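You operate a simulated robot arm through the tools that you are given. There is no shell and no other tool.

You are at the controls of a simulated robot arm. One attempt, no reset.

JOB
Dab anti-rust oil on the grey and the green motor's shaft ends.
Fine: with the felt dabber, wetted on the oil pad first; stand it on the pad after; the black motors stay dry and the table stays put. Set down upright: green-handled felt dabber.

It is judged by the outcome, as a careful person would: the job done as asked, and still so three seconds after it is handed in. It fails if anything else is knocked over, pushed out of place, dropped, spilled or broken.

ROBOT AND FRAMES
A 7-joint arm with a two-finger parallel gripper, hanging from a carriage that runs on a rail from [-0.137, 0.021] to [2.117, -0.321] (x, y) and turns from -6.004 to 6.004 rad about z. Base frame: it is fixed where the carriage stands at the start and does not move with it; the origin is on the floor, on the carriage's upright axis, x ahead of it, y to its left, z up. Lengths are in m, angles in rad, forces in N, time in s.
With the tool pointing down near the work surface it reaches from about 0.1 to 0.6 m from the robot's upright axis, wherever it stands. Its first joint turns from -2.897 to 2.897 rad. Places, roughly: black motor [4.25, -0.5, 0.75]; green motor [2.75, -0.25, 1]; green-handled felt dabber [2.25, 0, 0.75]; grey motor [2.75, -0.25, 1]; round oil pad [2.2, -0.2, 0.8]; steel turntable [2.7, -0.2, 0.9]. Payload 3.91 kg.
Tool frame: the origin (TCP) lies between the finger pads and is the grasp point; the fingertips stand 0.03 m ahead of it; z points along the fingers, y is the line along which they close. The gripper opens to 0.11 m. The fingers are 0.02 m wide and 0.01 m thick; the gripper's body (0.048 by 0.112 m) begins 0.055 m behind the TCP.
Orientation is told as [roll, pitch, yaw] about the base's x, y, z axes, in that order, counted from this pose: with the fingers straight down and closing along the base's y, the tool's x points along the base's -x, its y along +y and its z along -z.

CONTROLS
- The arm moves only by the tool apply_moves. Its arguments are lists of equal length, an entry for each row: "slide": the shift along the base's x, y, z in m, a list of three; "delta_rot": the turn, a rotation vector about the base's x, y, z in rad, a list of three; "grip": the finger opening in m, from 0 to 0.11. In form: {"slide": [[x, y, z], ...], "delta_rot": [[wx, wy, wz], ...], "grip": [grip, ...]}. A call has 1 to 20 rows; each row shifts and turns the commanded pose from where the row before left it. Rows are played at 5 a second. More than 0.05 m and 0.15 rad between two rows, or a gripper value outside its range, and nothing of the call is played. Where a pose cannot be reached the arm comes as near as it can. A force on the tool above 40 N (or 10 N above the force at the start of the call, whichever is more), or a blocked arm, ends the call early, and 0.2 s more pass. Each finger travels about 0.108 m/s and halts on what it meets, pressing with about 22 N; the grip force reading is that of the motor and also rises with nothing between the fingers. The clock runs only during rows and for 0.2 s after the last one: add rows that do not move to give the fingers time. The reply holds the time, the measured pose of the TCP, the force on the tool along the base axes, the opening and the grip force, in the units named above and with some noise, with the torque about the TCP (base axes, N m) and any sound that the robot's microphone picked up.
- Cameras (640 x 400 px; columns grow to the right, rows downward): "scene" is now at [0.2733, -0.0126, 1.676]; the picture's right is [-0.15, -0.99, 0.00], its down [-0.81, 0.12, -0.58] and it looks along [0.57, -0.09, -0.82] (base axes); focal length 260 px, centre (320, 200). "wrist" rides on the gripper at [0.072, 0.017, -0.103] in the tool frame; the picture's right is [-0.23, 0.97, 0.00], its down [-0.76, -0.18, -0.62] and it looks along [-0.61, -0.14, 0.78] (tool axes); focal length 222 px, centre (320, 200). There is no depth. A picture from a camera that has moved, and an enlarged one, comes with that camera's place and axes in the base frame and with its lens.
- capture(camera): a new picture of that camera. It takes no simulated time.
- slide_trunk(by): slides the trunk up (or, below 0, down) by that many m; the arm and the scene camera ride with it, the base frame stays. It gives what a move gives, with no picture.
- base_move(legs): drives the robot by 1 to 6 legs, each [ahead, left, turn to the left] in m, m and rad, along the robot's own axes; the way and the turn of a leg run together, so that a leg with both is an arc; at most 1.5 m and 3.142 rad a leg. The arm and the cameras ride along, it lands a little off, and it stops where it bumps. It keeps to its track: a leg is cut to what the track allows. It gives what a move gives.
- aim_head(pan, tilt): turns the head with the scene camera to pan (to the left, within 2.705 rad either way) and tilt (down, from -0.506 to 1.204), counted from straight ahead of the robot. It gives what a move gives.
- enlarge(camera, box): a new picture of the part [left, top, right, bottom] of that camera's present view, enlarged. It takes no simulated time.
- hand_in(): hands the job in; it is judged then, once.

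Nothing tells you exact positions but the pictures and the camera data. Unless the task says otherwise, let go and move clear before handing in.

The tools are called after ">>>" by a JSON object that holds its "method" and its "body". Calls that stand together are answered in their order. apply_moves: Moves the arm, as the interface text tells. Its arguments: {"type":"object","properties":{"slide":{"type":"array","items":{"type":"array","items":{"type":"number"}}},"delta_rot":{"type":"array","items":{"type":"array","items":{"type":"number"}}},"grip":{"type":"array","items":{"type":"number"}}},"required":["slide","delta_rot","grip"]} The other tools are called the same way: slide_trunk (by) moves the trunk up or down; base_move (legs) drives the base; aim_head (pan, tilt) turns the head that bears the scene camera; capture (camera) takes a picture; enlarge (camera, box) takes an enlarged picture of a part of a camera's view; hand_in () hands the job in.

At the start:

```text
time: 0.0
tool_pos: [0.5006, 0.1834, 1.0548]
tcp_rot: [0.0, 0.001, -0.001]
ft_force: [-0.2, 0.3, 0.0]
moment: [-0.01, 0.03, 0.04]
width: 0.1101
grip_force: 0.0
trunk travel left (down, up): [-0.368, 0.212]
robot x, y, heading: [-0.0001, 0.0006, 0.0]
head pan, tilt (commanded): [-0.15, 0.956]
```

scene: 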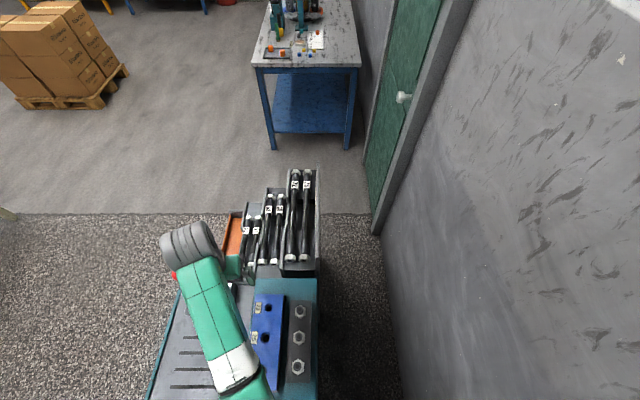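
wrist: 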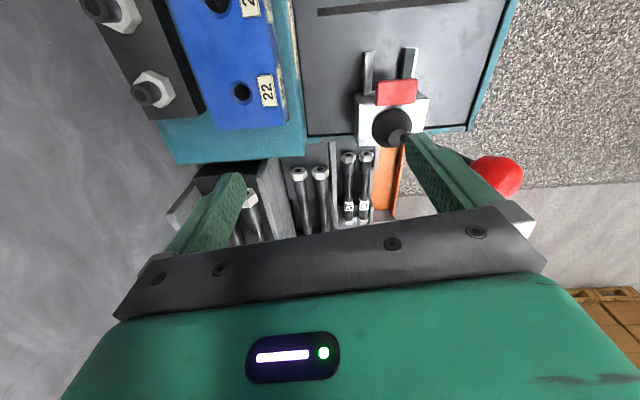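

I see a machine below the arm and, farther ahead, a blue-legged table with the motors and tools on it. I'll tilt the head up to look at that table before driving along the rail.

>>> {"method": "aim_head", "body": {"pan": -0.1, "tilt": 0.5}}

```text
time: 0.9
tool_pos: [0.4995, 0.1836, 1.0533]
tcp_rot: [-0.001, 0.0, -0.001]
ft_force: [-0.3, -0.4, -0.2]
moment: [-0.03, -0.03, 0.02]
width: 0.1103
grip_force: 0.1
trunk travel left (down, up): [-0.368, 0.212]
robot x, y, heading: [0.0045, 0.0031, -0.0]
head pan, tilt (commanded): [-0.099, 0.499]
```

>>> {"method": "capture", "body": {"camera": "scene"}}

>>> {"method": "enlarge", "body": {"camera": "scene", "box": [220, 80, 420, 205]}}

```text
taken
camera scene: at [0.2923, -0.0108, 1.7139], right [-0.1, -0.99, 0.0], down [-0.48, 0.05, -0.88], along [0.87, -0.09, -0.48], focal length 260 px, centre (320, 200)
```

scene: 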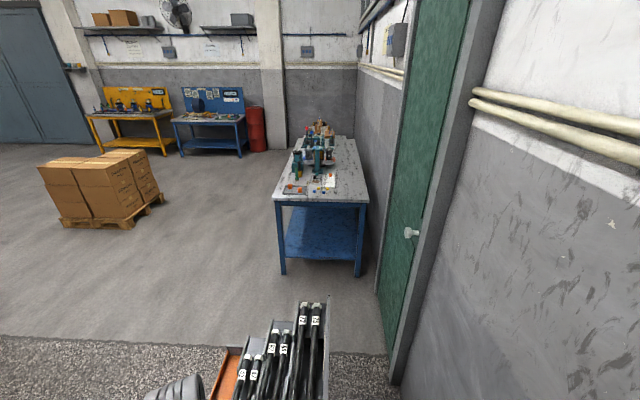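

```text
3.20 times, centred on (320, 142) of scene
camera zoom: at [0.2923, -0.0108, 1.7139], right [-0.1, -0.99, 0.0], down [-0.48, 0.05, -0.88], along [0.87, -0.09, -0.48], focal length 833 px, centre (320, 384)
```

zoom: 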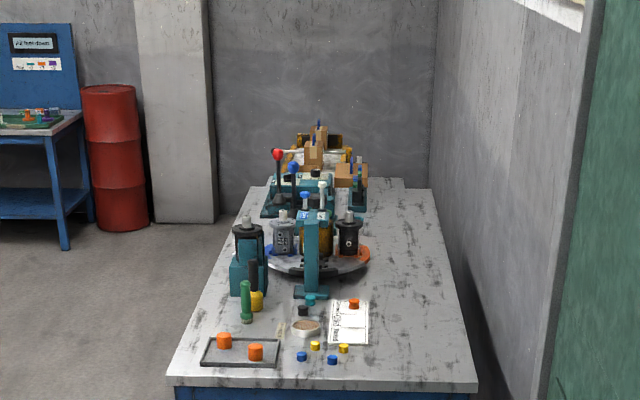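

The table ahead holds the dabber, pad and turntable. I'll raise the trunk for clearance and drive part of the way to look closer.

>>> {"method": "slide_trunk", "body": {"by": 0.2}}

>>> {"method": "base_move", "body": {"legs": [[1.2, -0.182, 0]]}}

>>> {"method": "aim_head", "body": {"pan": -0.1, "tilt": 0.75}}

>>> {"method": "capture", "body": {"camera": "scene"}}

```text
time: 3.1
tool_pos: [0.4995, 0.1839, 1.2515]
tcp_rot: [0.001, 0.0, 0.001]
ft_force: [-0.6, 0.9, -0.2]
moment: [0.02, -0.01, -0.01]
width: 0.1101
grip_force: 0.1
trunk travel left (down, up): [-0.568, 0.012]
robot x, y, heading: [0.002, 0.0013, -0.0]
head pan, tilt (commanded): [-0.099, 0.499]
```

```text
time: 9.4
tool_pos: [1.7287, 0.0048, 1.2528]
tcp_rot: [-0.001, -0.001, 0.016]
ft_force: [0.1, -0.3, -0.4]
moment: [0.02, -0.01, 0.02]
width: 0.1099
grip_force: 0.1
trunk travel left (down, up): [-0.568, 0.012]
robot x, y, heading: [1.2297, -0.1804, 0.013]
head pan, tilt (commanded): [-0.099, 0.499]
```

```text
time: 10.1
tool_pos: [1.7295, 0.0061, 1.2525]
tcp_rot: [0.0, 0.0, 0.016]
ft_force: [0.7, -0.1, -0.1]
moment: [0.01, 0.03, -0.02]
width: 0.1101
grip_force: 0.1
trunk travel left (down, up): [-0.568, 0.012]
robot x, y, heading: [1.2332, -0.1831, 0.017]
head pan, tilt (commanded): [-0.099, 0.75]
```

```text
taken
camera scene: at [1.5162, -0.1922, 1.8921], right [-0.08, -1.0, 0.0], down [-0.68, 0.06, -0.73], along [0.73, -0.06, -0.68], focal length 260 px, centre (320, 200)
```

scene: 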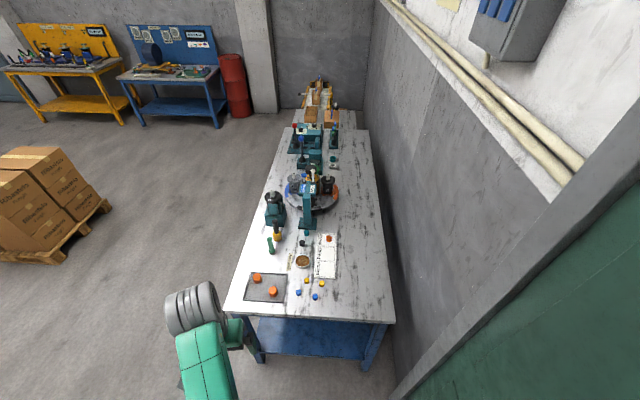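

>>> {"method": "enlarge", "body": {"camera": "scene", "box": [230, 160, 390, 260]}}

>>> {"method": "enlarge", "body": {"camera": "scene", "box": [230, 220, 390, 320]}}

>>> {"method": "enlarge", "body": {"camera": "scene", "box": [270, 165, 350, 215]}}

```text
4.00 times, centred on (310, 210) of scene
camera zoom: at [1.5162, -0.1922, 1.8921], right [-0.08, -1.0, 0.0], down [-0.68, 0.06, -0.73], along [0.73, -0.06, -0.68], focal length 1041 px, centre (360, 160)
```

zoom: 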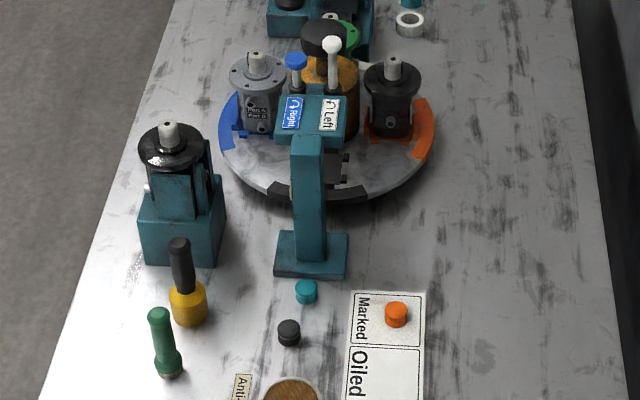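

```text
4.00 times, centred on (310, 270) of scene
camera zoom: at [1.5162, -0.1922, 1.8921], right [-0.08, -1.0, 0.0], down [-0.68, 0.06, -0.73], along [0.73, -0.06, -0.68], focal length 1041 px, centre (360, -80)
```

zoom: 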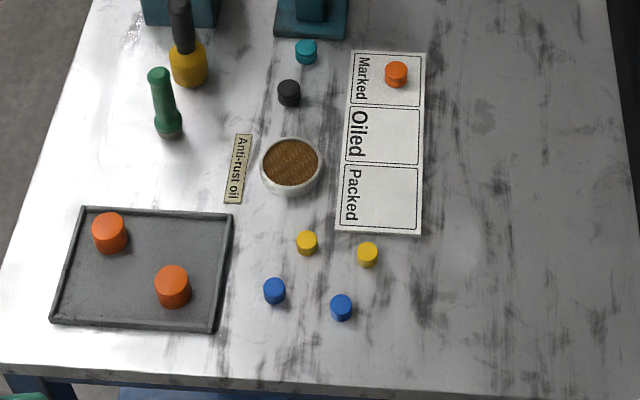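

```text
8.00 times, centred on (310, 190) of scene
camera zoom: at [1.5162, -0.1922, 1.8921], right [-0.08, -1.0, 0.0], down [-0.68, 0.06, -0.73], along [0.73, -0.06, -0.68], focal length 2082 px, centre (400, 280)
```

zoom: 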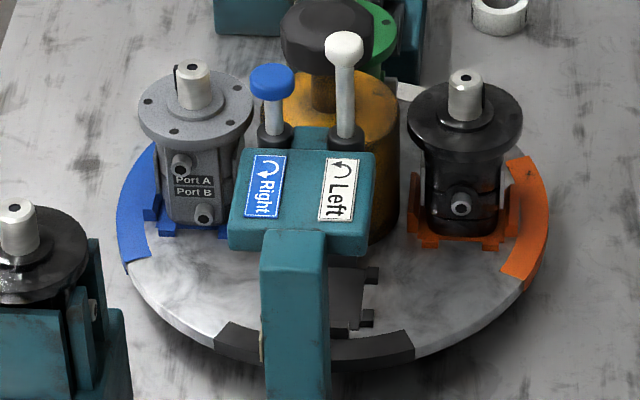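

The grey motor's shaft top is at about [2.75, -0.14, 0.96]. The black motor is right of the turntable and the green one is behind the hub, with push-buttons up to z≈1.09 in front. I'll drive on to near the rail's end with the arm held high.

>>> {"method": "base_move", "body": {"legs": [[0.6, -0.1, -0.017]]}}

>>> {"method": "capture", "body": {"camera": "scene"}}

>>> {"method": "capture", "body": {"camera": "wrist"}}

```text
time: 13.6
tool_pos: [2.3333, -0.0917, 1.2531]
tcp_rot: [0.001, 0.0, 0.007]
ft_force: [0.3, -0.6, -0.3]
moment: [0.01, -0.02, -0.02]
width: 0.1101
grip_force: 0.1
trunk travel left (down, up): [-0.568, 0.012]
robot x, y, heading: [1.8347, -0.2769, 0.004]
head pan, tilt (commanded): [-0.099, 0.75]
```

```text
taken
camera scene: at [2.1184, -0.2861, 1.892], right [-0.09, -1.0, 0.0], down [-0.68, 0.06, -0.73], along [0.73, -0.07, -0.68], focal length 260 px, centre (320, 200)
```

scene: 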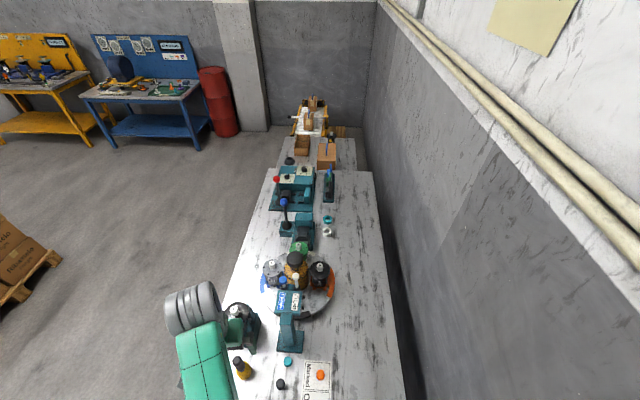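

```text
taken
camera wrist: at [2.2613, -0.0734, 1.356], right [0.22, 0.98, 0.0], down [0.76, -0.17, 0.62], along [0.61, -0.14, -0.78], focal length 222 px, centre (320, 200)
```

wrist: 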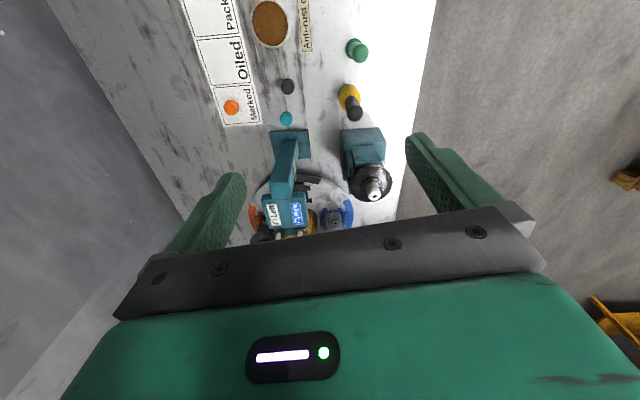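

>>> {"method": "enlarge", "body": {"camera": "scene", "box": [240, 220, 360, 295]}}

>>> {"method": "enlarge", "body": {"camera": "scene", "box": [230, 290, 390, 390]}}

>>> {"method": "enlarge", "body": {"camera": "wrist", "box": [220, 0, 420, 125]}}

>>> {"method": "enlarge", "body": {"camera": "scene", "box": [255, 235, 345, 291]}}

```text
5.33 times, centred on (300, 258) of scene
camera zoom: at [2.1184, -0.2861, 1.892], right [-0.09, -1.0, 0.0], down [-0.68, 0.06, -0.73], along [0.73, -0.07, -0.68], focal length 1388 px, centre (427, -107)
```

zoom: 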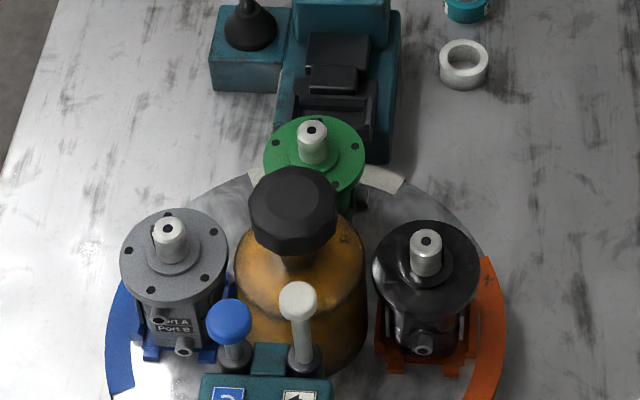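

```text
4.00 times, centred on (310, 340) of scene
camera zoom: at [2.1184, -0.2861, 1.892], right [-0.09, -1.0, 0.0], down [-0.68, 0.06, -0.73], along [0.73, -0.07, -0.68], focal length 1041 px, centre (360, -360)
```

zoom: 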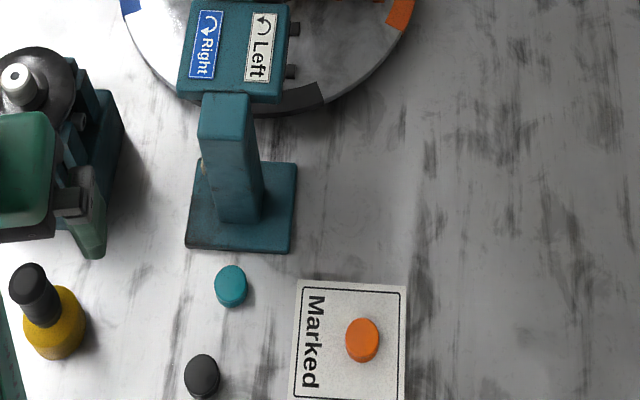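

```text
3.20 times, centred on (320, 62) of wrist
camera zoom: at [2.2613, -0.0734, 1.356], right [0.22, 0.98, 0.0], down [0.76, -0.17, 0.62], along [0.61, -0.14, -0.78], focal length 711 px, centre (320, 640)
```

zoom: 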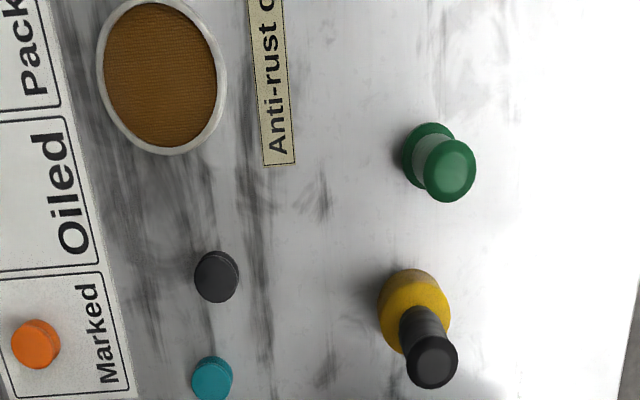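

```text
7.11 times, centred on (300, 263) of scene
camera zoom: at [2.1184, -0.2861, 1.892], right [-0.09, -1.0, 0.0], down [-0.68, 0.06, -0.73], along [0.73, -0.07, -0.68], focal length 1851 px, centre (462, -248)
```

zoom: 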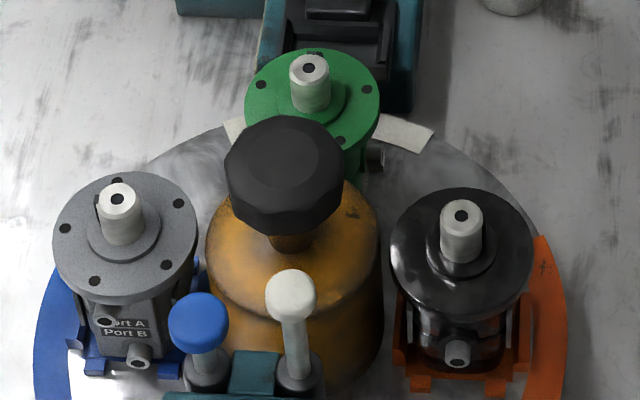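

All the targets are now in view. The dabber stands at about [2.315, -0.016] on a table at z≈0.80, the pad is at [2.245, -0.168], and the grey and green shafts are at [2.754, -0.145] and [2.835, -0.26], z≈0.96. I'll drive to the end of the rail and take another look.

>>> {"method": "base_move", "body": {"legs": [[0.3, -0.046, -0.004]]}}

>>> {"method": "aim_head", "body": {"pan": 0.05, "tilt": 1.2}}

>>> {"method": "capture", "body": {"camera": "scene"}}

>>> {"method": "capture", "body": {"camera": "wrist"}}

```text
time: 15.7
tool_pos: [2.6128, -0.1342, 1.2529]
tcp_rot: [0.0, -0.001, 0.004]
ft_force: [0.5, 0.0, -0.1]
moment: [0.0, -0.02, 0.01]
width: 0.1099
grip_force: 0.0
trunk travel left (down, up): [-0.568, 0.012]
robot x, y, heading: [2.1136, -0.3211, 0.005]
head pan, tilt (commanded): [-0.099, 0.75]
cut short: leg 1
```

```text
time: 16.6
tool_pos: [2.6147, -0.1348, 1.2526]
tcp_rot: [0.0, 0.0, 0.004]
ft_force: [0.4, 0.0, -0.2]
moment: [-0.01, 0.04, 0.01]
width: 0.11
grip_force: 0.1
trunk travel left (down, up): [-0.568, 0.012]
robot x, y, heading: [2.115, -0.3211, 0.007]
head pan, tilt (commanded): [0.051, 1.201]
```

```text
taken
camera scene: at [2.3716, -0.318, 1.8603], right [0.05, -1.0, 0.0], down [-0.93, -0.05, -0.36], along [0.36, 0.02, -0.93], focal length 260 px, centre (320, 200)
```

scene: 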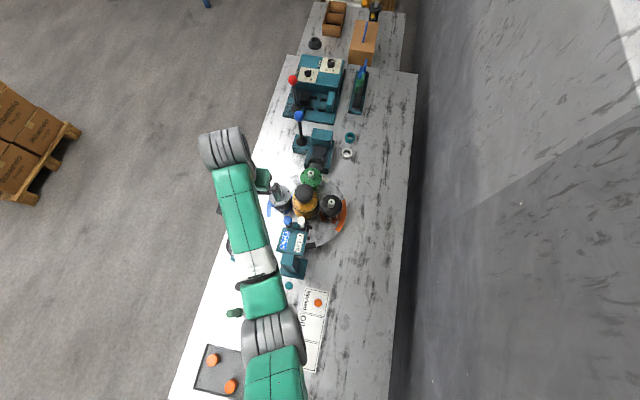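

```text
taken
camera wrist: at [2.5415, -0.1166, 1.356], right [0.22, 0.97, 0.0], down [0.76, -0.17, 0.62], along [0.61, -0.14, -0.78], focal length 222 px, centre (320, 200)
```

wrist: 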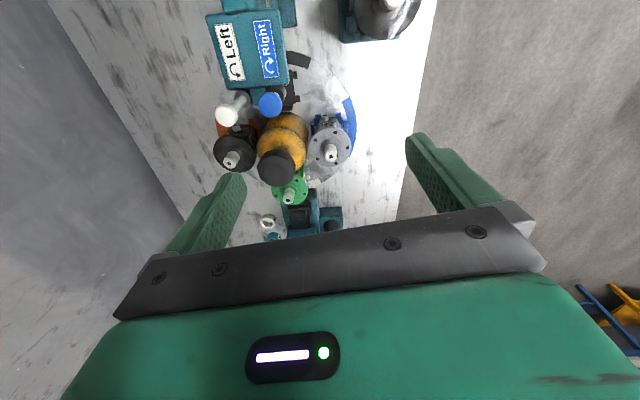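

>>> {"method": "enlarge", "body": {"camera": "wrist", "box": [200, 100, 360, 200]}}

>>> {"method": "enlarge", "body": {"camera": "wrist", "box": [200, 0, 360, 100]}}

>>> {"method": "enlarge", "body": {"camera": "scene", "box": [240, 100, 400, 200]}}

>>> {"method": "enlarge", "body": {"camera": "scene", "box": [260, 160, 356, 220]}}

```text
4.00 times, centred on (280, 150) of wrist
camera zoom: at [2.5415, -0.1166, 1.356], right [0.22, 0.97, 0.0], down [0.76, -0.17, 0.62], along [0.61, -0.14, -0.78], focal length 888 px, centre (480, 400)
```

zoom: 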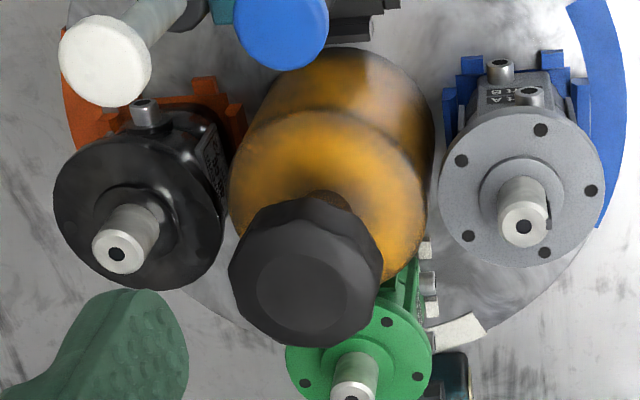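

```text
4.00 times, centred on (280, 50) of wrist
camera zoom: at [2.5415, -0.1166, 1.356], right [0.22, 0.97, 0.0], down [0.76, -0.17, 0.62], along [0.61, -0.14, -0.78], focal length 888 px, centre (480, 800)
```

zoom: 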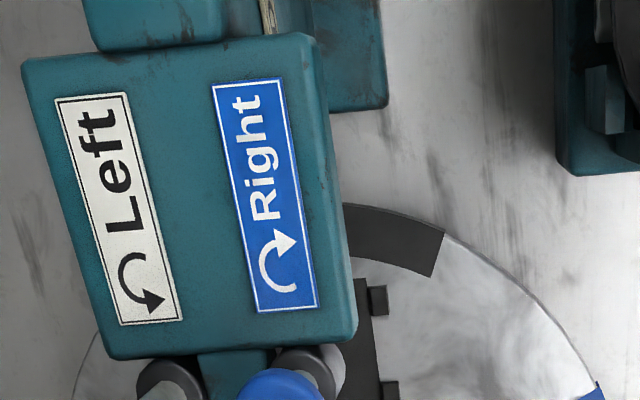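

```text
4.00 times, centred on (320, 150) of scene
camera zoom: at [2.3716, -0.318, 1.8603], right [0.05, -1.0, 0.0], down [-0.93, -0.05, -0.36], along [0.36, 0.02, -0.93], focal length 1041 px, centre (320, 400)
```

zoom: 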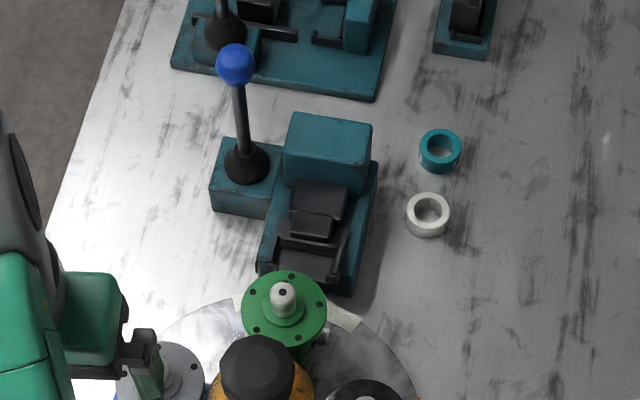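

```text
6.67 times, centred on (308, 190) of scene
camera zoom: at [2.3716, -0.318, 1.8603], right [0.05, -1.0, 0.0], down [-0.93, -0.05, -0.36], along [0.36, 0.02, -0.93], focal length 1735 px, centre (400, 267)
```

zoom: 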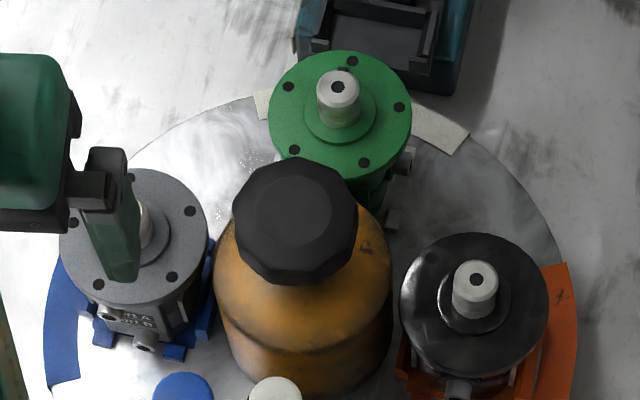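

The green shaft end comes out at about [2.829, -0.255, 0.964] and the grey at [2.748, -0.143, 0.964]. The bottle-like hub between them has its cap top at about 1.0. I'll test reach high above the green motor with the empty gripper.

>>> {"method": "apply_moves", "body": {"slide": [[0.0428, -0.024, 0], [0.0428, -0.024, 0], [0.0428, -0.024, 0], [0.0428, -0.024, 0], [0.0428, -0.024, 0], [0, 0, 0], [0, 0, 0]], "delta_rot": [[0, 0, 0], [0, 0, 0], [0, 0, 0], [0, 0, 0], [0, 0, 0], [0, 0, 0], [0, 0, 0]], "grip": [0.11, 0.11, 0.11, 0.11, 0.11, 0.11, 0.11]}}

```text
time: 18.1
tool_pos: [2.7886, -0.242, 1.2572]
tcp_rot: [0.001, 0.0, 0.003]
ft_force: [0.0, -0.2, -0.3]
moment: [-0.03, 0.02, 0.0]
width: 0.1101
grip_force: 0.0
out of reach, approached as far as the arm can: row 5
trunk travel left (down, up): [-0.568, 0.012]
robot x, y, heading: [2.1128, -0.3218, 0.004]
head pan, tilt (commanded): [0.051, 1.201]
```

>>> {"method": "apply_moves", "body": {"slide": [[0, 0, 0.05], [0, 0, 0.05], [0, 0, 0], [0.04, -0.012, 0], [0, 0, 0]], "delta_rot": [[0, 0, 0], [0, 0, 0], [0, 0, 0], [0, 0, 0], [0, 0, 0]], "grip": [0.11, 0.11, 0.11, 0.11, 0.11]}}

```text
time: 19.4
tool_pos: [2.8092, -0.2526, 1.357]
tcp_rot: [-0.001, -0.001, 0.006]
ft_force: [-0.9, -0.4, -0.4]
moment: [0.02, 0.04, -0.03]
width: 0.1099
grip_force: 0.0
out of reach, approached as far as the arm can: row 4
trunk travel left (down, up): [-0.568, 0.012]
robot x, y, heading: [2.1126, -0.3176, 0.004]
head pan, tilt (commanded): [0.051, 1.201]
```

>>> {"method": "apply_moves", "body": {"slide": [[0, 0, 0.05], [0, 0, 0.05], [0, 0, 0], [0.04, -0.008, 0], [0, 0, 0]], "delta_rot": [[0, 0, 0], [0, 0, 0], [0, 0, 0], [0, 0, 0], [0, 0, 0]], "grip": [0.11, 0.11, 0.11, 0.11, 0.11]}}

```text
time: 20.6
tool_pos: [2.8153, -0.2596, 1.4569]
tcp_rot: [0.001, -0.001, 0.005]
ft_force: [0.2, 0.4, -0.8]
moment: [0.01, -0.01, -0.02]
width: 0.1102
grip_force: 0.0
out of reach, approached as far as the arm can: row 4
trunk travel left (down, up): [-0.568, 0.012]
robot x, y, heading: [2.1113, -0.3211, 0.001]
head pan, tilt (commanded): [0.051, 1.201]
```

Vertical reach tops out near 0.706 m and the green shaft is about 0.72 m away. I'll therefore grip the dabber with the tool tilted slightly outward, so the dabber itself stays upright, and use a lower trunk. Next I'll go back above the dabber for a closer look.

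>>> {"method": "apply_moves", "body": {"slide": [[-0.042, 0.0203, 0], [-0.042, 0.0203, 0], [-0.042, 0.0203, 0], [-0.042, 0.0203, 0], [-0.042, 0.0203, 0], [-0.042, 0.0203, 0], [-0.042, 0.0203, 0], [-0.042, 0.0203, 0], [-0.042, 0.0203, 0], [-0.042, 0.0203, 0], [-0.042, 0.0203, 0], [-0.042, 0.0203, 0], [0, 0, -0.04], [0, 0, -0.04], [0, 0, -0.04], [0, 0, 0]], "delta_rot": [[0, 0, 0], [0, 0, 0], [0, 0, 0], [0, 0, 0], [0, 0, 0], [0, 0, 0], [0, 0, 0], [0, 0, 0], [0, 0, 0], [0, 0, 0], [0, 0, 0], [0, 0, 0], [0, 0, 0], [0, 0, 0], [0, 0, 0], [0, 0, 0]], "grip": [0.11, 0.11, 0.11, 0.11, 0.11, 0.11, 0.11, 0.11, 0.11, 0.11, 0.11, 0.11, 0.11, 0.11, 0.11, 0.11]}}

>>> {"method": "capture", "body": {"camera": "wrist"}}

>>> {"method": "capture", "body": {"camera": "scene"}}

```text
time: 23.9
tool_pos: [2.3587, -0.0358, 1.3469]
tcp_rot: [-0.001, 0.0, 0.005]
ft_force: [0.6, -0.2, 0.1]
moment: [0.0, 0.02, 0.02]
width: 0.1101
grip_force: 0.0
out of reach, approached as far as the arm can: row 1, 2
trunk travel left (down, up): [-0.568, 0.012]
robot x, y, heading: [2.114, -0.3232, 0.001]
head pan, tilt (commanded): [0.051, 1.201]
```

```text
taken
camera wrist: at [2.287, -0.017, 1.4499], right [0.22, 0.97, 0.0], down [0.76, -0.17, 0.62], along [0.61, -0.14, -0.78], focal length 222 px, centre (320, 200)
```

wrist: 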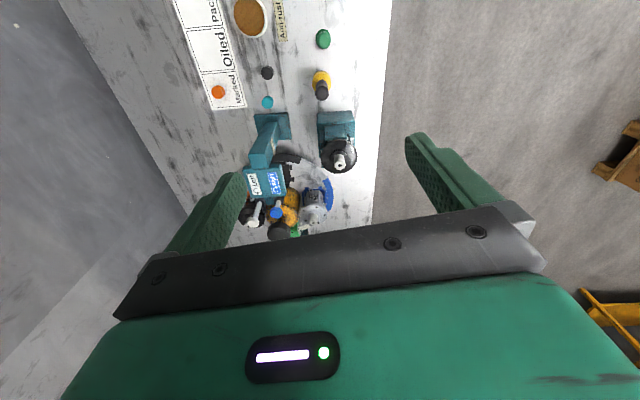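

```text
taken
camera scene: at [2.3716, -0.318, 1.8603], right [0.05, -1.0, 0.0], down [-0.93, -0.05, -0.36], along [0.36, 0.02, -0.93], focal length 260 px, centre (320, 200)
```

scene: 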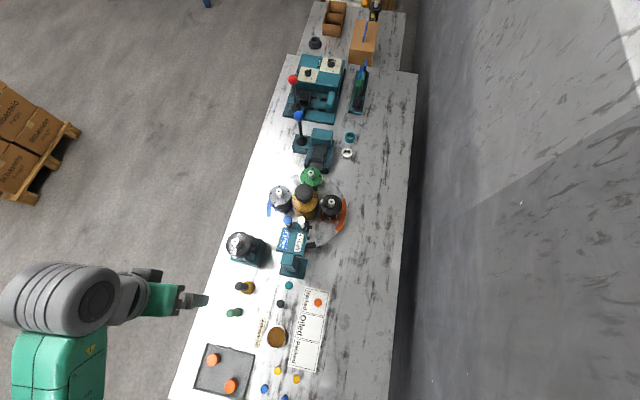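

>>> {"method": "enlarge", "body": {"camera": "scene", "box": [190, 270, 350, 370]}}

>>> {"method": "enlarge", "body": {"camera": "wrist", "box": [200, 0, 360, 100]}}

>>> {"method": "enlarge", "body": {"camera": "scene", "box": [220, 160, 364, 250]}}

```text
4.00 times, centred on (270, 320) of scene
camera zoom: at [2.3716, -0.318, 1.8603], right [0.05, -1.0, 0.0], down [-0.93, -0.05, -0.36], along [0.36, 0.02, -0.93], focal length 1041 px, centre (520, -280)
```

zoom: 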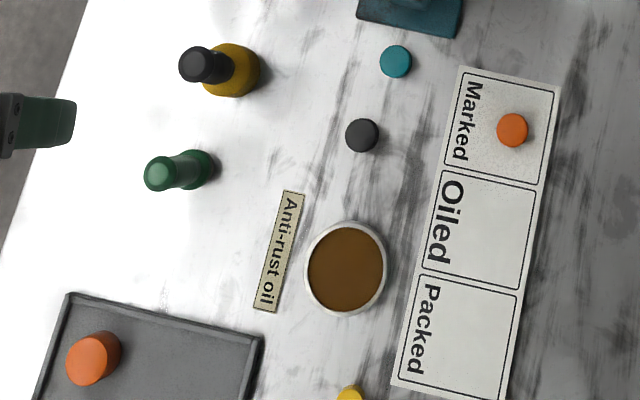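

```text
4.00 times, centred on (280, 50) of wrist
camera zoom: at [2.287, -0.017, 1.4499], right [0.22, 0.97, 0.0], down [0.76, -0.17, 0.62], along [0.61, -0.14, -0.78], focal length 888 px, centre (480, 800)
```

zoom: 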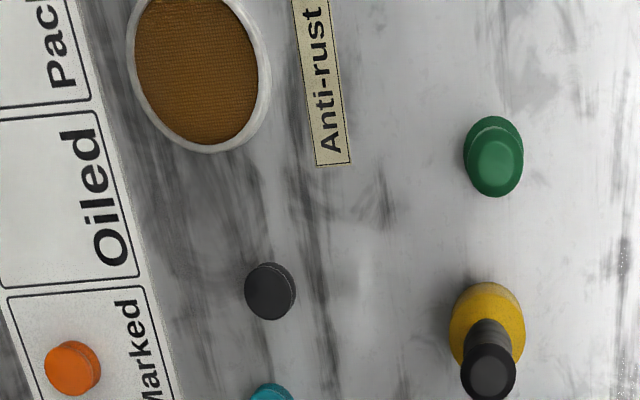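

```text
4.44 times, centred on (292, 205) of scene
camera zoom: at [2.3716, -0.318, 1.8603], right [0.05, -1.0, 0.0], down [-0.93, -0.05, -0.36], along [0.36, 0.02, -0.93], focal length 1157 px, centre (444, 178)
```

zoom: 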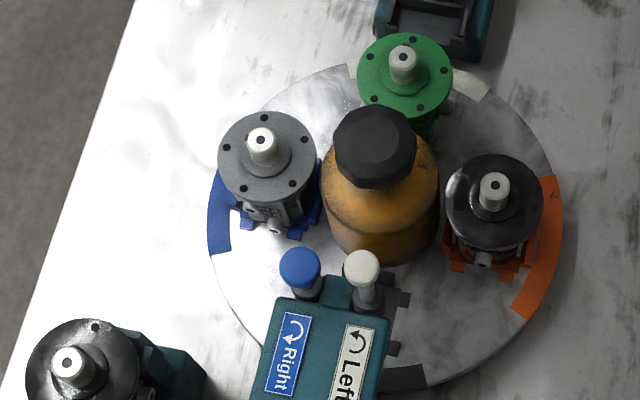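

The dabber is at about [2.316, -0.018] with its handle top near z≈0.917. I'll lift the arm a little, lower the trunk, and tilt the tool outward by 0.2 rad.

>>> {"method": "apply_moves", "body": {"slide": [[-0.01, 0.005, 0.04], [-0.01, 0.005, 0.04], [-0.01, 0.005, 0.02], [-0.01, 0.005, 0], [0, 0, 0]], "delta_rot": [[0, -0.05, 0], [0, -0.05, 0], [0, -0.05, 0], [0, -0.05, 0], [0, 0, 0]], "grip": [0.09, 0.08, 0.08, 0.08, 0.08]}}

>>> {"method": "slide_trunk", "body": {"by": -0.3}}

>>> {"method": "capture", "body": {"camera": "wrist"}}

>>> {"method": "capture", "body": {"camera": "scene"}}

```text
time: 25.1
tool_pos: [2.3213, -0.0171, 1.4467]
tcp_rot: [0.0, -0.201, 0.005]
ft_force: [-0.4, 0.1, 0.0]
moment: [0.0, 0.0, -0.01]
width: 0.0799
grip_force: 0.1
trunk travel left (down, up): [-0.568, 0.012]
robot x, y, heading: [2.1163, -0.323, 0.001]
head pan, tilt (commanded): [0.051, 1.201]
```

```text
time: 28.1
tool_pos: [2.3213, -0.0158, 1.1463]
tcp_rot: [-0.002, -0.199, 0.006]
ft_force: [0.4, 0.0, 0.9]
moment: [-0.04, -0.03, 0.0]
width: 0.0802
grip_force: 0.1
trunk travel left (down, up): [-0.268, 0.312]
robot x, y, heading: [2.1148, -0.3232, 0.004]
head pan, tilt (commanded): [0.051, 1.201]
```

```text
taken
camera wrist: at [2.2305, 0.001, 1.2325], right [0.22, 0.97, 0.04], down [0.62, -0.17, 0.76], along [0.75, -0.14, -0.65], focal length 222 px, centre (320, 200)
```

wrist: 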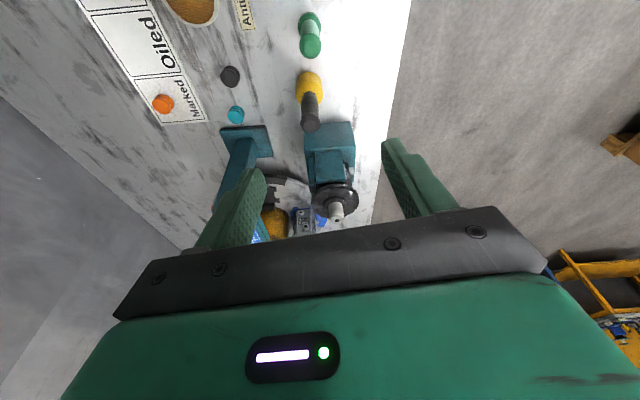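

```text
taken
camera scene: at [2.3716, -0.318, 1.5603], right [0.05, -1.0, 0.0], down [-0.93, -0.05, -0.36], along [0.36, 0.02, -0.93], focal length 260 px, centre (320, 200)
```

scene: 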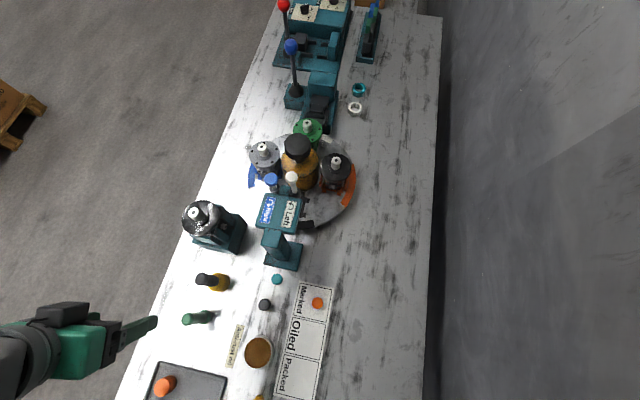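

>>> {"method": "enlarge", "body": {"camera": "wrist", "box": [240, 0, 400, 100]}}

>>> {"method": "enlarge", "body": {"camera": "scene", "box": [140, 270, 300, 370]}}

>>> {"method": "enlarge", "body": {"camera": "scene", "box": [220, 90, 380, 190]}}

```text
4.00 times, centred on (320, 50) of wrist
camera zoom: at [2.2305, 0.001, 1.2325], right [0.22, 0.97, 0.04], down [0.62, -0.17, 0.76], along [0.75, -0.14, -0.65], focal length 888 px, centre (320, 800)
```

zoom: 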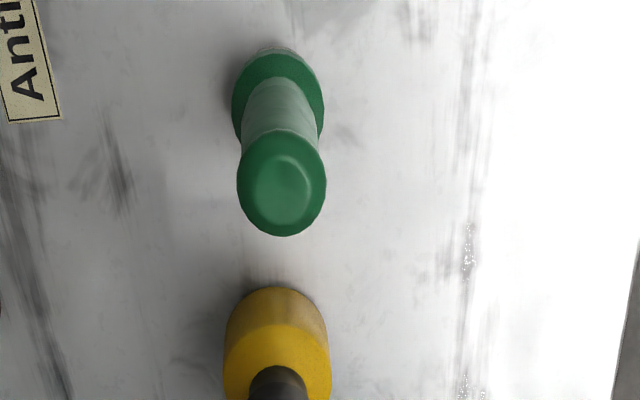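

```text
4.00 times, centred on (220, 320) of scene
camera zoom: at [2.3716, -0.318, 1.5603], right [0.05, -1.0, 0.0], down [-0.93, -0.05, -0.36], along [0.36, 0.02, -0.93], focal length 1041 px, centre (720, -280)
```

zoom: 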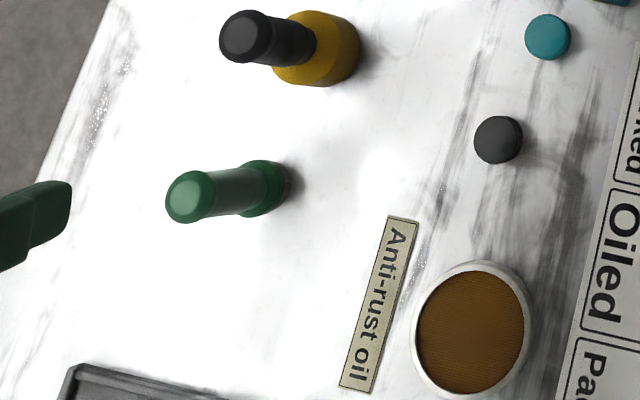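

```text
4.00 times, centred on (300, 140) of scene
camera zoom: at [2.3716, -0.318, 1.5603], right [0.05, -1.0, 0.0], down [-0.93, -0.05, -0.36], along [0.36, 0.02, -0.93], focal length 1041 px, centre (400, 440)
```

zoom: 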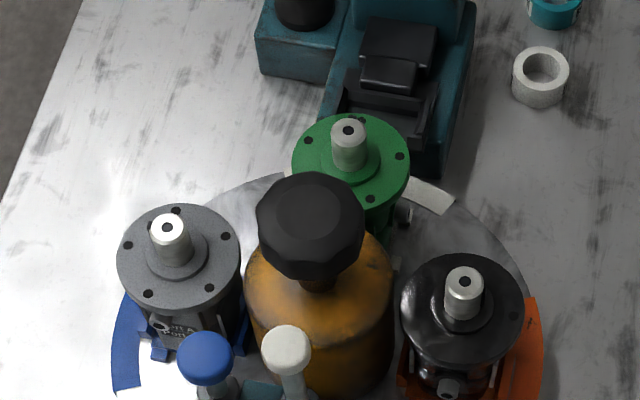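

Tilted tool works here and the dabber is directly below. I'll descend so the open fingertips are just above handle level, then check the centring.

>>> {"method": "apply_moves", "body": {"slide": [[-0.005, -0.002, -0.04], [0, 0, -0.04], [0, 0, -0.04], [0, 0, -0.04], [0, 0, -0.03], [0, 0, 0]], "delta_rot": [[0, 0, 0], [0, 0, 0], [0, 0, 0], [0, 0, 0], [0, 0, 0], [0, 0, 0]], "grip": [0.08, 0.08, 0.08, 0.08, 0.08, 0.08]}}

>>> {"method": "capture", "body": {"camera": "wrist"}}

>>> {"method": "enlarge", "body": {"camera": "scene", "box": [100, 250, 300, 375]}}

```text
time: 29.6
tool_pos: [2.3173, -0.0205, 0.9553]
tcp_rot: [0.0, -0.199, 0.004]
ft_force: [0.2, 0.3, -0.2]
moment: [-0.03, -0.01, 0.02]
width: 0.0801
grip_force: 0.1
trunk travel left (down, up): [-0.268, 0.312]
robot x, y, heading: [2.1103, -0.3161, 0.006]
head pan, tilt (commanded): [0.051, 1.201]
```

```text
taken
camera wrist: at [2.2267, -0.0021, 1.0419], right [0.22, 0.97, 0.04], down [0.62, -0.17, 0.76], along [0.75, -0.14, -0.65], focal length 222 px, centre (320, 200)
```

wrist: 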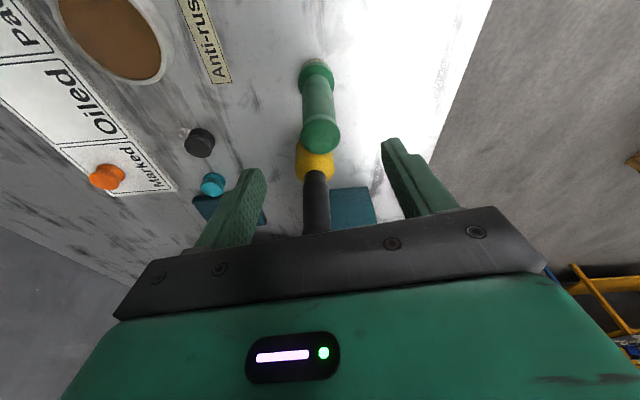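

```text
3.20 times, centred on (200, 312) of scene
camera zoom: at [2.3716, -0.3181, 1.5603], right [0.05, -1.0, 0.0], down [-0.93, -0.05, -0.36], along [0.36, 0.02, -0.93], focal length 833 px, centre (704, -160)
```

zoom: 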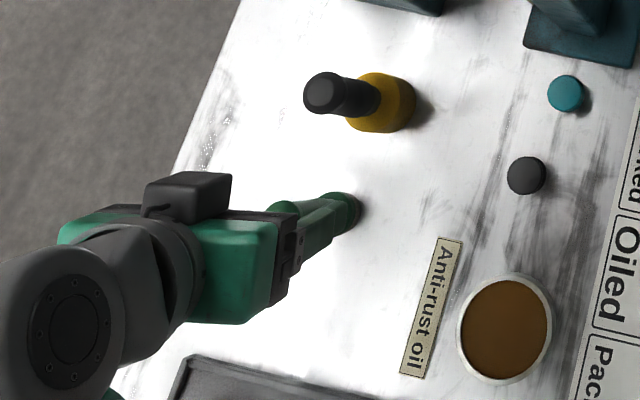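

The dabber appears about 6 mm to +y and 6 mm to -x of the TCP. I'll correct that and descend around the handle.

>>> {"method": "apply_moves", "body": {"slide": [[-0.005, 0.005, 0], [0, 0, -0.03], [0, 0, -0.025], [0, 0, -0.02], [0, 0, 0], [0, 0, 0]], "delta_rot": [[0, 0, 0], [0, 0, 0], [0, 0, 0], [0, 0, 0], [0, 0, 0], [0, 0, 0]], "grip": [0.08, 0.08, 0.08, 0.08, 0.08, 0.08]}}

>>> {"method": "capture", "body": {"camera": "wrist"}}

>>> {"method": "enlarge", "body": {"camera": "scene", "box": [100, 250, 300, 375]}}

```text
time: 30.9
tool_pos: [2.3105, -0.0113, 0.881]
tcp_rot: [0.0, -0.199, 0.006]
ft_force: [-0.6, 0.4, 0.5]
moment: [0.01, 0.0, 0.01]
width: 0.0801
grip_force: 0.0
trunk travel left (down, up): [-0.268, 0.312]
robot x, y, heading: [2.1129, -0.3209, 0.006]
head pan, tilt (commanded): [0.051, 1.201]
```

```text
taken
camera wrist: at [2.2198, 0.0062, 0.9674], right [0.22, 0.97, 0.04], down [0.62, -0.17, 0.76], along [0.75, -0.14, -0.65], focal length 222 px, centre (320, 200)
```

wrist: 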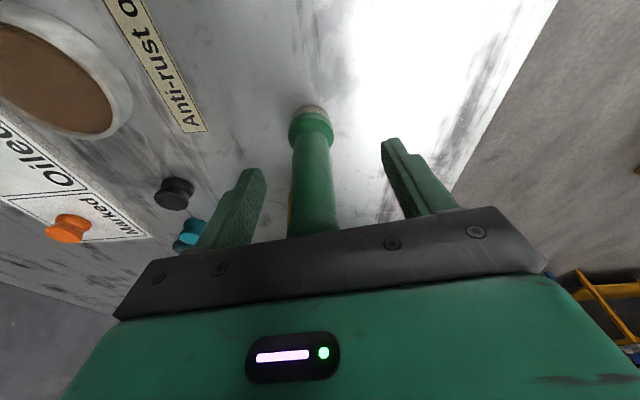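

```text
3.20 times, centred on (200, 312) of scene
camera zoom: at [2.3716, -0.318, 1.5603], right [0.05, -1.0, 0.0], down [-0.93, -0.05, -0.36], along [0.36, 0.02, -0.93], focal length 833 px, centre (704, -160)
```

zoom: 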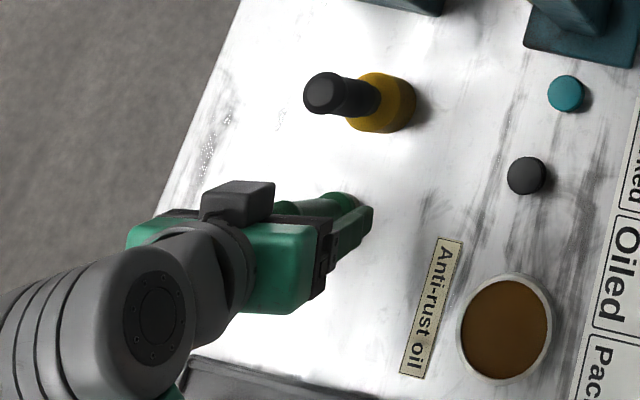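

The dabber handle is between the fingers, about 3 mm to the -y side of centre. I'll nudge over and close gently.

>>> {"method": "apply_moves", "body": {"slide": [[0, -0.003, 0], [0, 0, 0], [0, 0, 0], [0, 0, 0], [0, 0, 0], [0, 0, 0], [0, 0, 0], [0, 0, 0], [0, 0, 0], [0, 0, 0], [0, 0, 0], [0, 0, 0]], "delta_rot": [[0, 0, 0], [0, 0, 0], [0, 0, 0], [0, 0, 0], [0, 0, 0], [0, 0, 0], [0, 0, 0], [0, 0, 0], [0, 0, 0], [0, 0, 0], [0, 0, 0], [0, 0, 0]], "grip": [0.07, 0.06, 0.05, 0.045, 0.04, 0.035, 0.03, 0.025, 0.02, 0.01, 0.0, 0.0]}}

>>> {"method": "capture", "body": {"camera": "wrist"}}

```text
time: 33.5
tool_pos: [2.31, -0.0154, 0.881]
tcp_rot: [0.0, -0.198, 0.005]
ft_force: [0.4, -0.1, -0.1]
moment: [0.0, 0.02, -0.02]
width: 0.0258
grip_force: 21.9
trunk travel left (down, up): [-0.268, 0.312]
robot x, y, heading: [2.1132, -0.323, 0.002]
head pan, tilt (commanded): [0.051, 1.201]
```

```text
taken
camera wrist: at [2.2196, 0.0024, 0.9675], right [0.22, 0.97, 0.04], down [0.62, -0.17, 0.76], along [0.75, -0.14, -0.65], focal length 222 px, centre (320, 200)
```

wrist: 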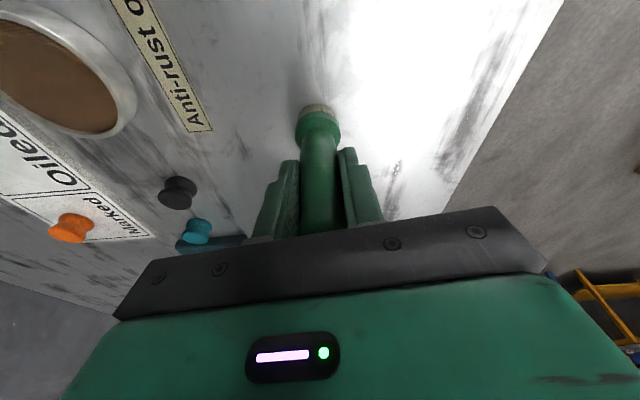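

The dabber is gripped (width 0.026, full grip force). I'll lift it and carry it over to the pad.

>>> {"method": "apply_moves", "body": {"slide": [[0, 0, 0.02], [0, 0, 0.02], [0, 0, 0.02], [0, 0, 0]], "delta_rot": [[0, 0, 0], [0, 0, 0], [0, 0, 0], [0, 0, 0]], "grip": [0, 0, 0, 0]}}

>>> {"method": "capture", "body": {"camera": "wrist"}}

>>> {"method": "enlarge", "body": {"camera": "scene", "box": [100, 250, 300, 375]}}

```text
time: 34.5
tool_pos: [2.3107, -0.0169, 0.9421]
tcp_rot: [-0.001, -0.2, 0.005]
ft_force: [-0.7, -0.1, -1.2]
moment: [0.02, -0.04, -0.01]
width: 0.0258
grip_force: 22.0
trunk travel left (down, up): [-0.268, 0.312]
robot x, y, heading: [2.1133, -0.3207, 0.005]
head pan, tilt (commanded): [0.051, 1.201]
```

```text
taken
camera wrist: at [2.2202, 0.0007, 1.0286], right [0.22, 0.97, 0.04], down [0.62, -0.17, 0.76], along [0.75, -0.14, -0.65], focal length 222 px, centre (320, 200)
```

wrist: 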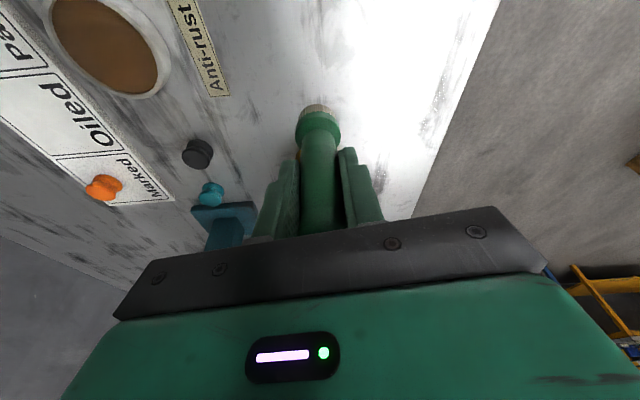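

```text
3.20 times, centred on (200, 312) of scene
camera zoom: at [2.3716, -0.318, 1.5603], right [0.05, -1.0, 0.0], down [-0.93, -0.05, -0.36], along [0.36, 0.02, -0.93], focal length 833 px, centre (704, -160)
```

zoom: 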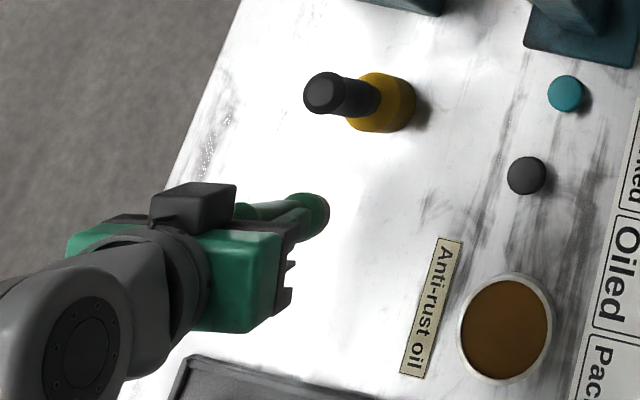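

>>> {"method": "apply_moves", "body": {"slide": [[-0.0135, -0.0305, 0], [-0.0135, -0.0305, 0], [-0.0135, -0.0305, 0], [-0.0135, -0.0305, 0], [-0.0135, -0.0305, 0], [0, 0, 0], [0, 0, 0]], "delta_rot": [[0, 0, 0], [0, 0, 0], [0, 0, 0], [0, 0, 0], [0, 0, 0], [0, 0, 0], [0, 0, 0]], "grip": [0, 0, 0, 0, 0, 0, 0]}}

>>> {"method": "capture", "body": {"camera": "wrist"}}

>>> {"method": "capture", "body": {"camera": "scene"}}

```text
time: 36.1
tool_pos: [2.2466, -0.1679, 0.9392]
tcp_rot: [-0.001, -0.199, 0.006]
ft_force: [-0.3, 0.2, -1.3]
moment: [0.0, 0.04, -0.01]
width: 0.026
grip_force: 22.5
trunk travel left (down, up): [-0.268, 0.312]
robot x, y, heading: [2.1158, -0.3179, 0.004]
head pan, tilt (commanded): [0.051, 1.201]
```

```text
taken
camera wrist: at [2.1575, -0.1508, 1.0248], right [0.22, 0.97, 0.04], down [0.62, -0.17, 0.76], along [0.75, -0.14, -0.65], focal length 222 px, centre (320, 200)
```

wrist: 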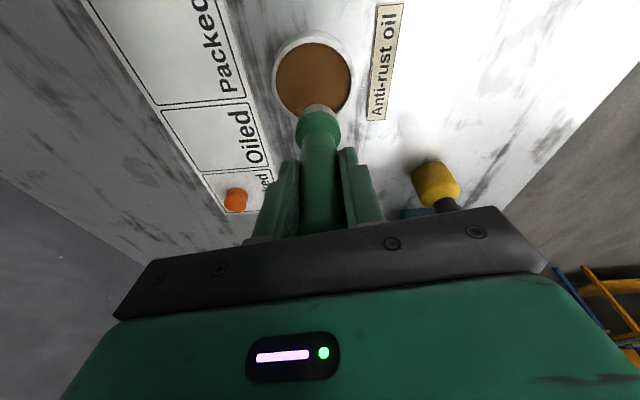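

```text
taken
camera scene: at [2.3716, -0.318, 1.5603], right [0.05, -1.0, 0.0], down [-0.93, -0.05, -0.36], along [0.36, 0.02, -0.93], focal length 260 px, centre (320, 200)
```

scene: 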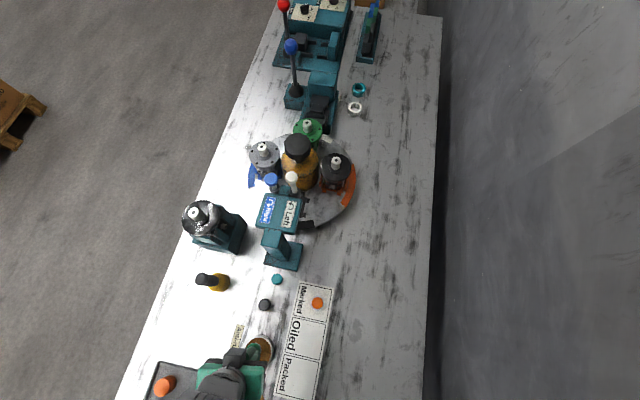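

The pad sits about 6 mm toward -x from directly under the felt. I'll shift and lower toward it.

>>> {"method": "apply_moves", "body": {"slide": [[-0.006, -0.002, 0], [0, 0, -0.015], [0, 0, -0.012], [0, 0, 0]], "delta_rot": [[0, 0, 0], [0, 0, 0], [0, 0, 0], [0, 0, 0]], "grip": [0, 0, 0, 0]}}

>>> {"method": "capture", "body": {"camera": "wrist"}}

```text
time: 37.1
tool_pos: [2.2406, -0.168, 0.9094]
tcp_rot: [-0.001, -0.198, 0.006]
ft_force: [0.6, 0.0, -0.6]
moment: [0.0, 0.03, -0.03]
width: 0.0254
grip_force: 22.0
out of reach, approached as far as the arm can: row 1
trunk travel left (down, up): [-0.268, 0.312]
robot x, y, heading: [2.1131, -0.3197, 0.004]
head pan, tilt (commanded): [0.051, 1.201]
```

```text
taken
camera wrist: at [2.1511, -0.1513, 0.9963], right [0.22, 0.97, 0.04], down [0.62, -0.17, 0.76], along [0.75, -0.14, -0.65], focal length 222 px, centre (320, 200)
```

wrist: 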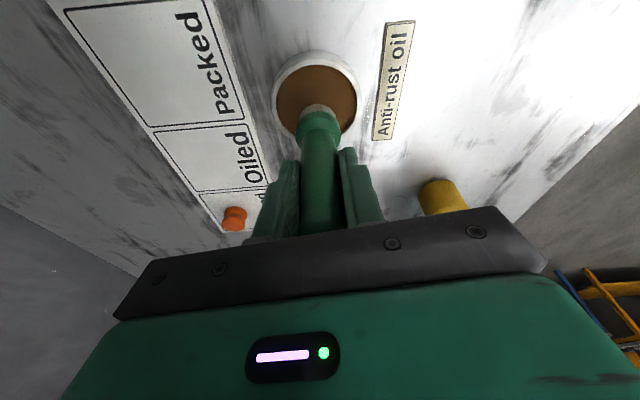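

>>> {"method": "apply_moves", "body": {"slide": [[0, 0, -0.004], [0, 0, -0.003], [0, 0, 0]], "delta_rot": [[0, 0, 0], [0, 0, 0], [0, 0, 0]], "grip": [0, 0, 0]}}

```text
time: 38.0
tool_pos: [2.239, -0.1679, 0.9032]
tcp_rot: [-0.002, -0.199, 0.005]
ft_force: [-0.7, 0.2, 0.0]
moment: [0.02, 0.02, -0.05]
width: 0.0257
grip_force: 21.9
trunk travel left (down, up): [-0.268, 0.312]
robot x, y, heading: [2.1125, -0.3194, 0.005]
head pan, tilt (commanded): [0.051, 1.201]
```

>>> {"method": "apply_moves", "body": {"slide": [[0, 0, -0.003], [0, 0, 0]], "delta_rot": [[0, 0, 0], [0, 0, 0]], "grip": [0, 0]}}

>>> {"method": "enlarge", "body": {"camera": "wrist", "box": [240, 30, 400, 130]}}

```text
time: 38.5
tool_pos: [2.2402, -0.1687, 0.9006]
tcp_rot: [-0.003, -0.2, 0.004]
ft_force: [0.6, -0.9, -0.9]
moment: [0.0, -0.02, 0.02]
width: 0.0257
grip_force: 22.4
trunk travel left (down, up): [-0.268, 0.312]
robot x, y, heading: [2.1099, -0.3205, -0.002]
head pan, tilt (commanded): [0.051, 1.201]
```

```text
4.00 times, centred on (320, 80) of wrist
camera zoom: at [2.149, -0.1508, 0.9861], right [0.22, 0.97, 0.04], down [0.62, -0.17, 0.76], along [0.75, -0.14, -0.65], focal length 888 px, centre (320, 680)
```

zoom: 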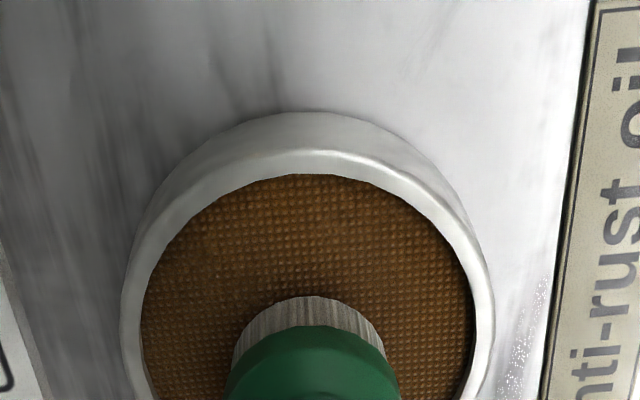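

>>> {"method": "apply_moves", "body": {"slide": [[0, 0, -0.003], [0, 0, 0]], "delta_rot": [[0, 0, 0], [0, 0, 0]], "grip": [0, 0]}}

>>> {"method": "apply_moves", "body": {"slide": [[0, 0, -0.002], [0, 0, 0]], "delta_rot": [[0, 0, 0], [0, 0, 0]], "grip": [0, 0]}}

```text
time: 39.1
tool_pos: [2.24, -0.1691, 0.8973]
tcp_rot: [-0.001, -0.2, 0.002]
ft_force: [-0.9, -2.1, 16.4]
moment: [-0.09, -0.1, -0.12]
width: 0.0256
grip_force: 22.2
trunk travel left (down, up): [-0.268, 0.312]
robot x, y, heading: [2.1145, -0.3198, 0.006]
head pan, tilt (commanded): [0.051, 1.201]
```

```text
time: 39.8
tool_pos: [2.2398, -0.1688, 0.8957]
tcp_rot: [-0.002, -0.2, 0.004]
ft_force: [0.6, -2.5, 15.3]
moment: [-0.11, -0.14, -0.08]
width: 0.0254
grip_force: 22.2
trunk travel left (down, up): [-0.268, 0.312]
robot x, y, heading: [2.116, -0.3245, 0.005]
head pan, tilt (commanded): [0.051, 1.201]
```

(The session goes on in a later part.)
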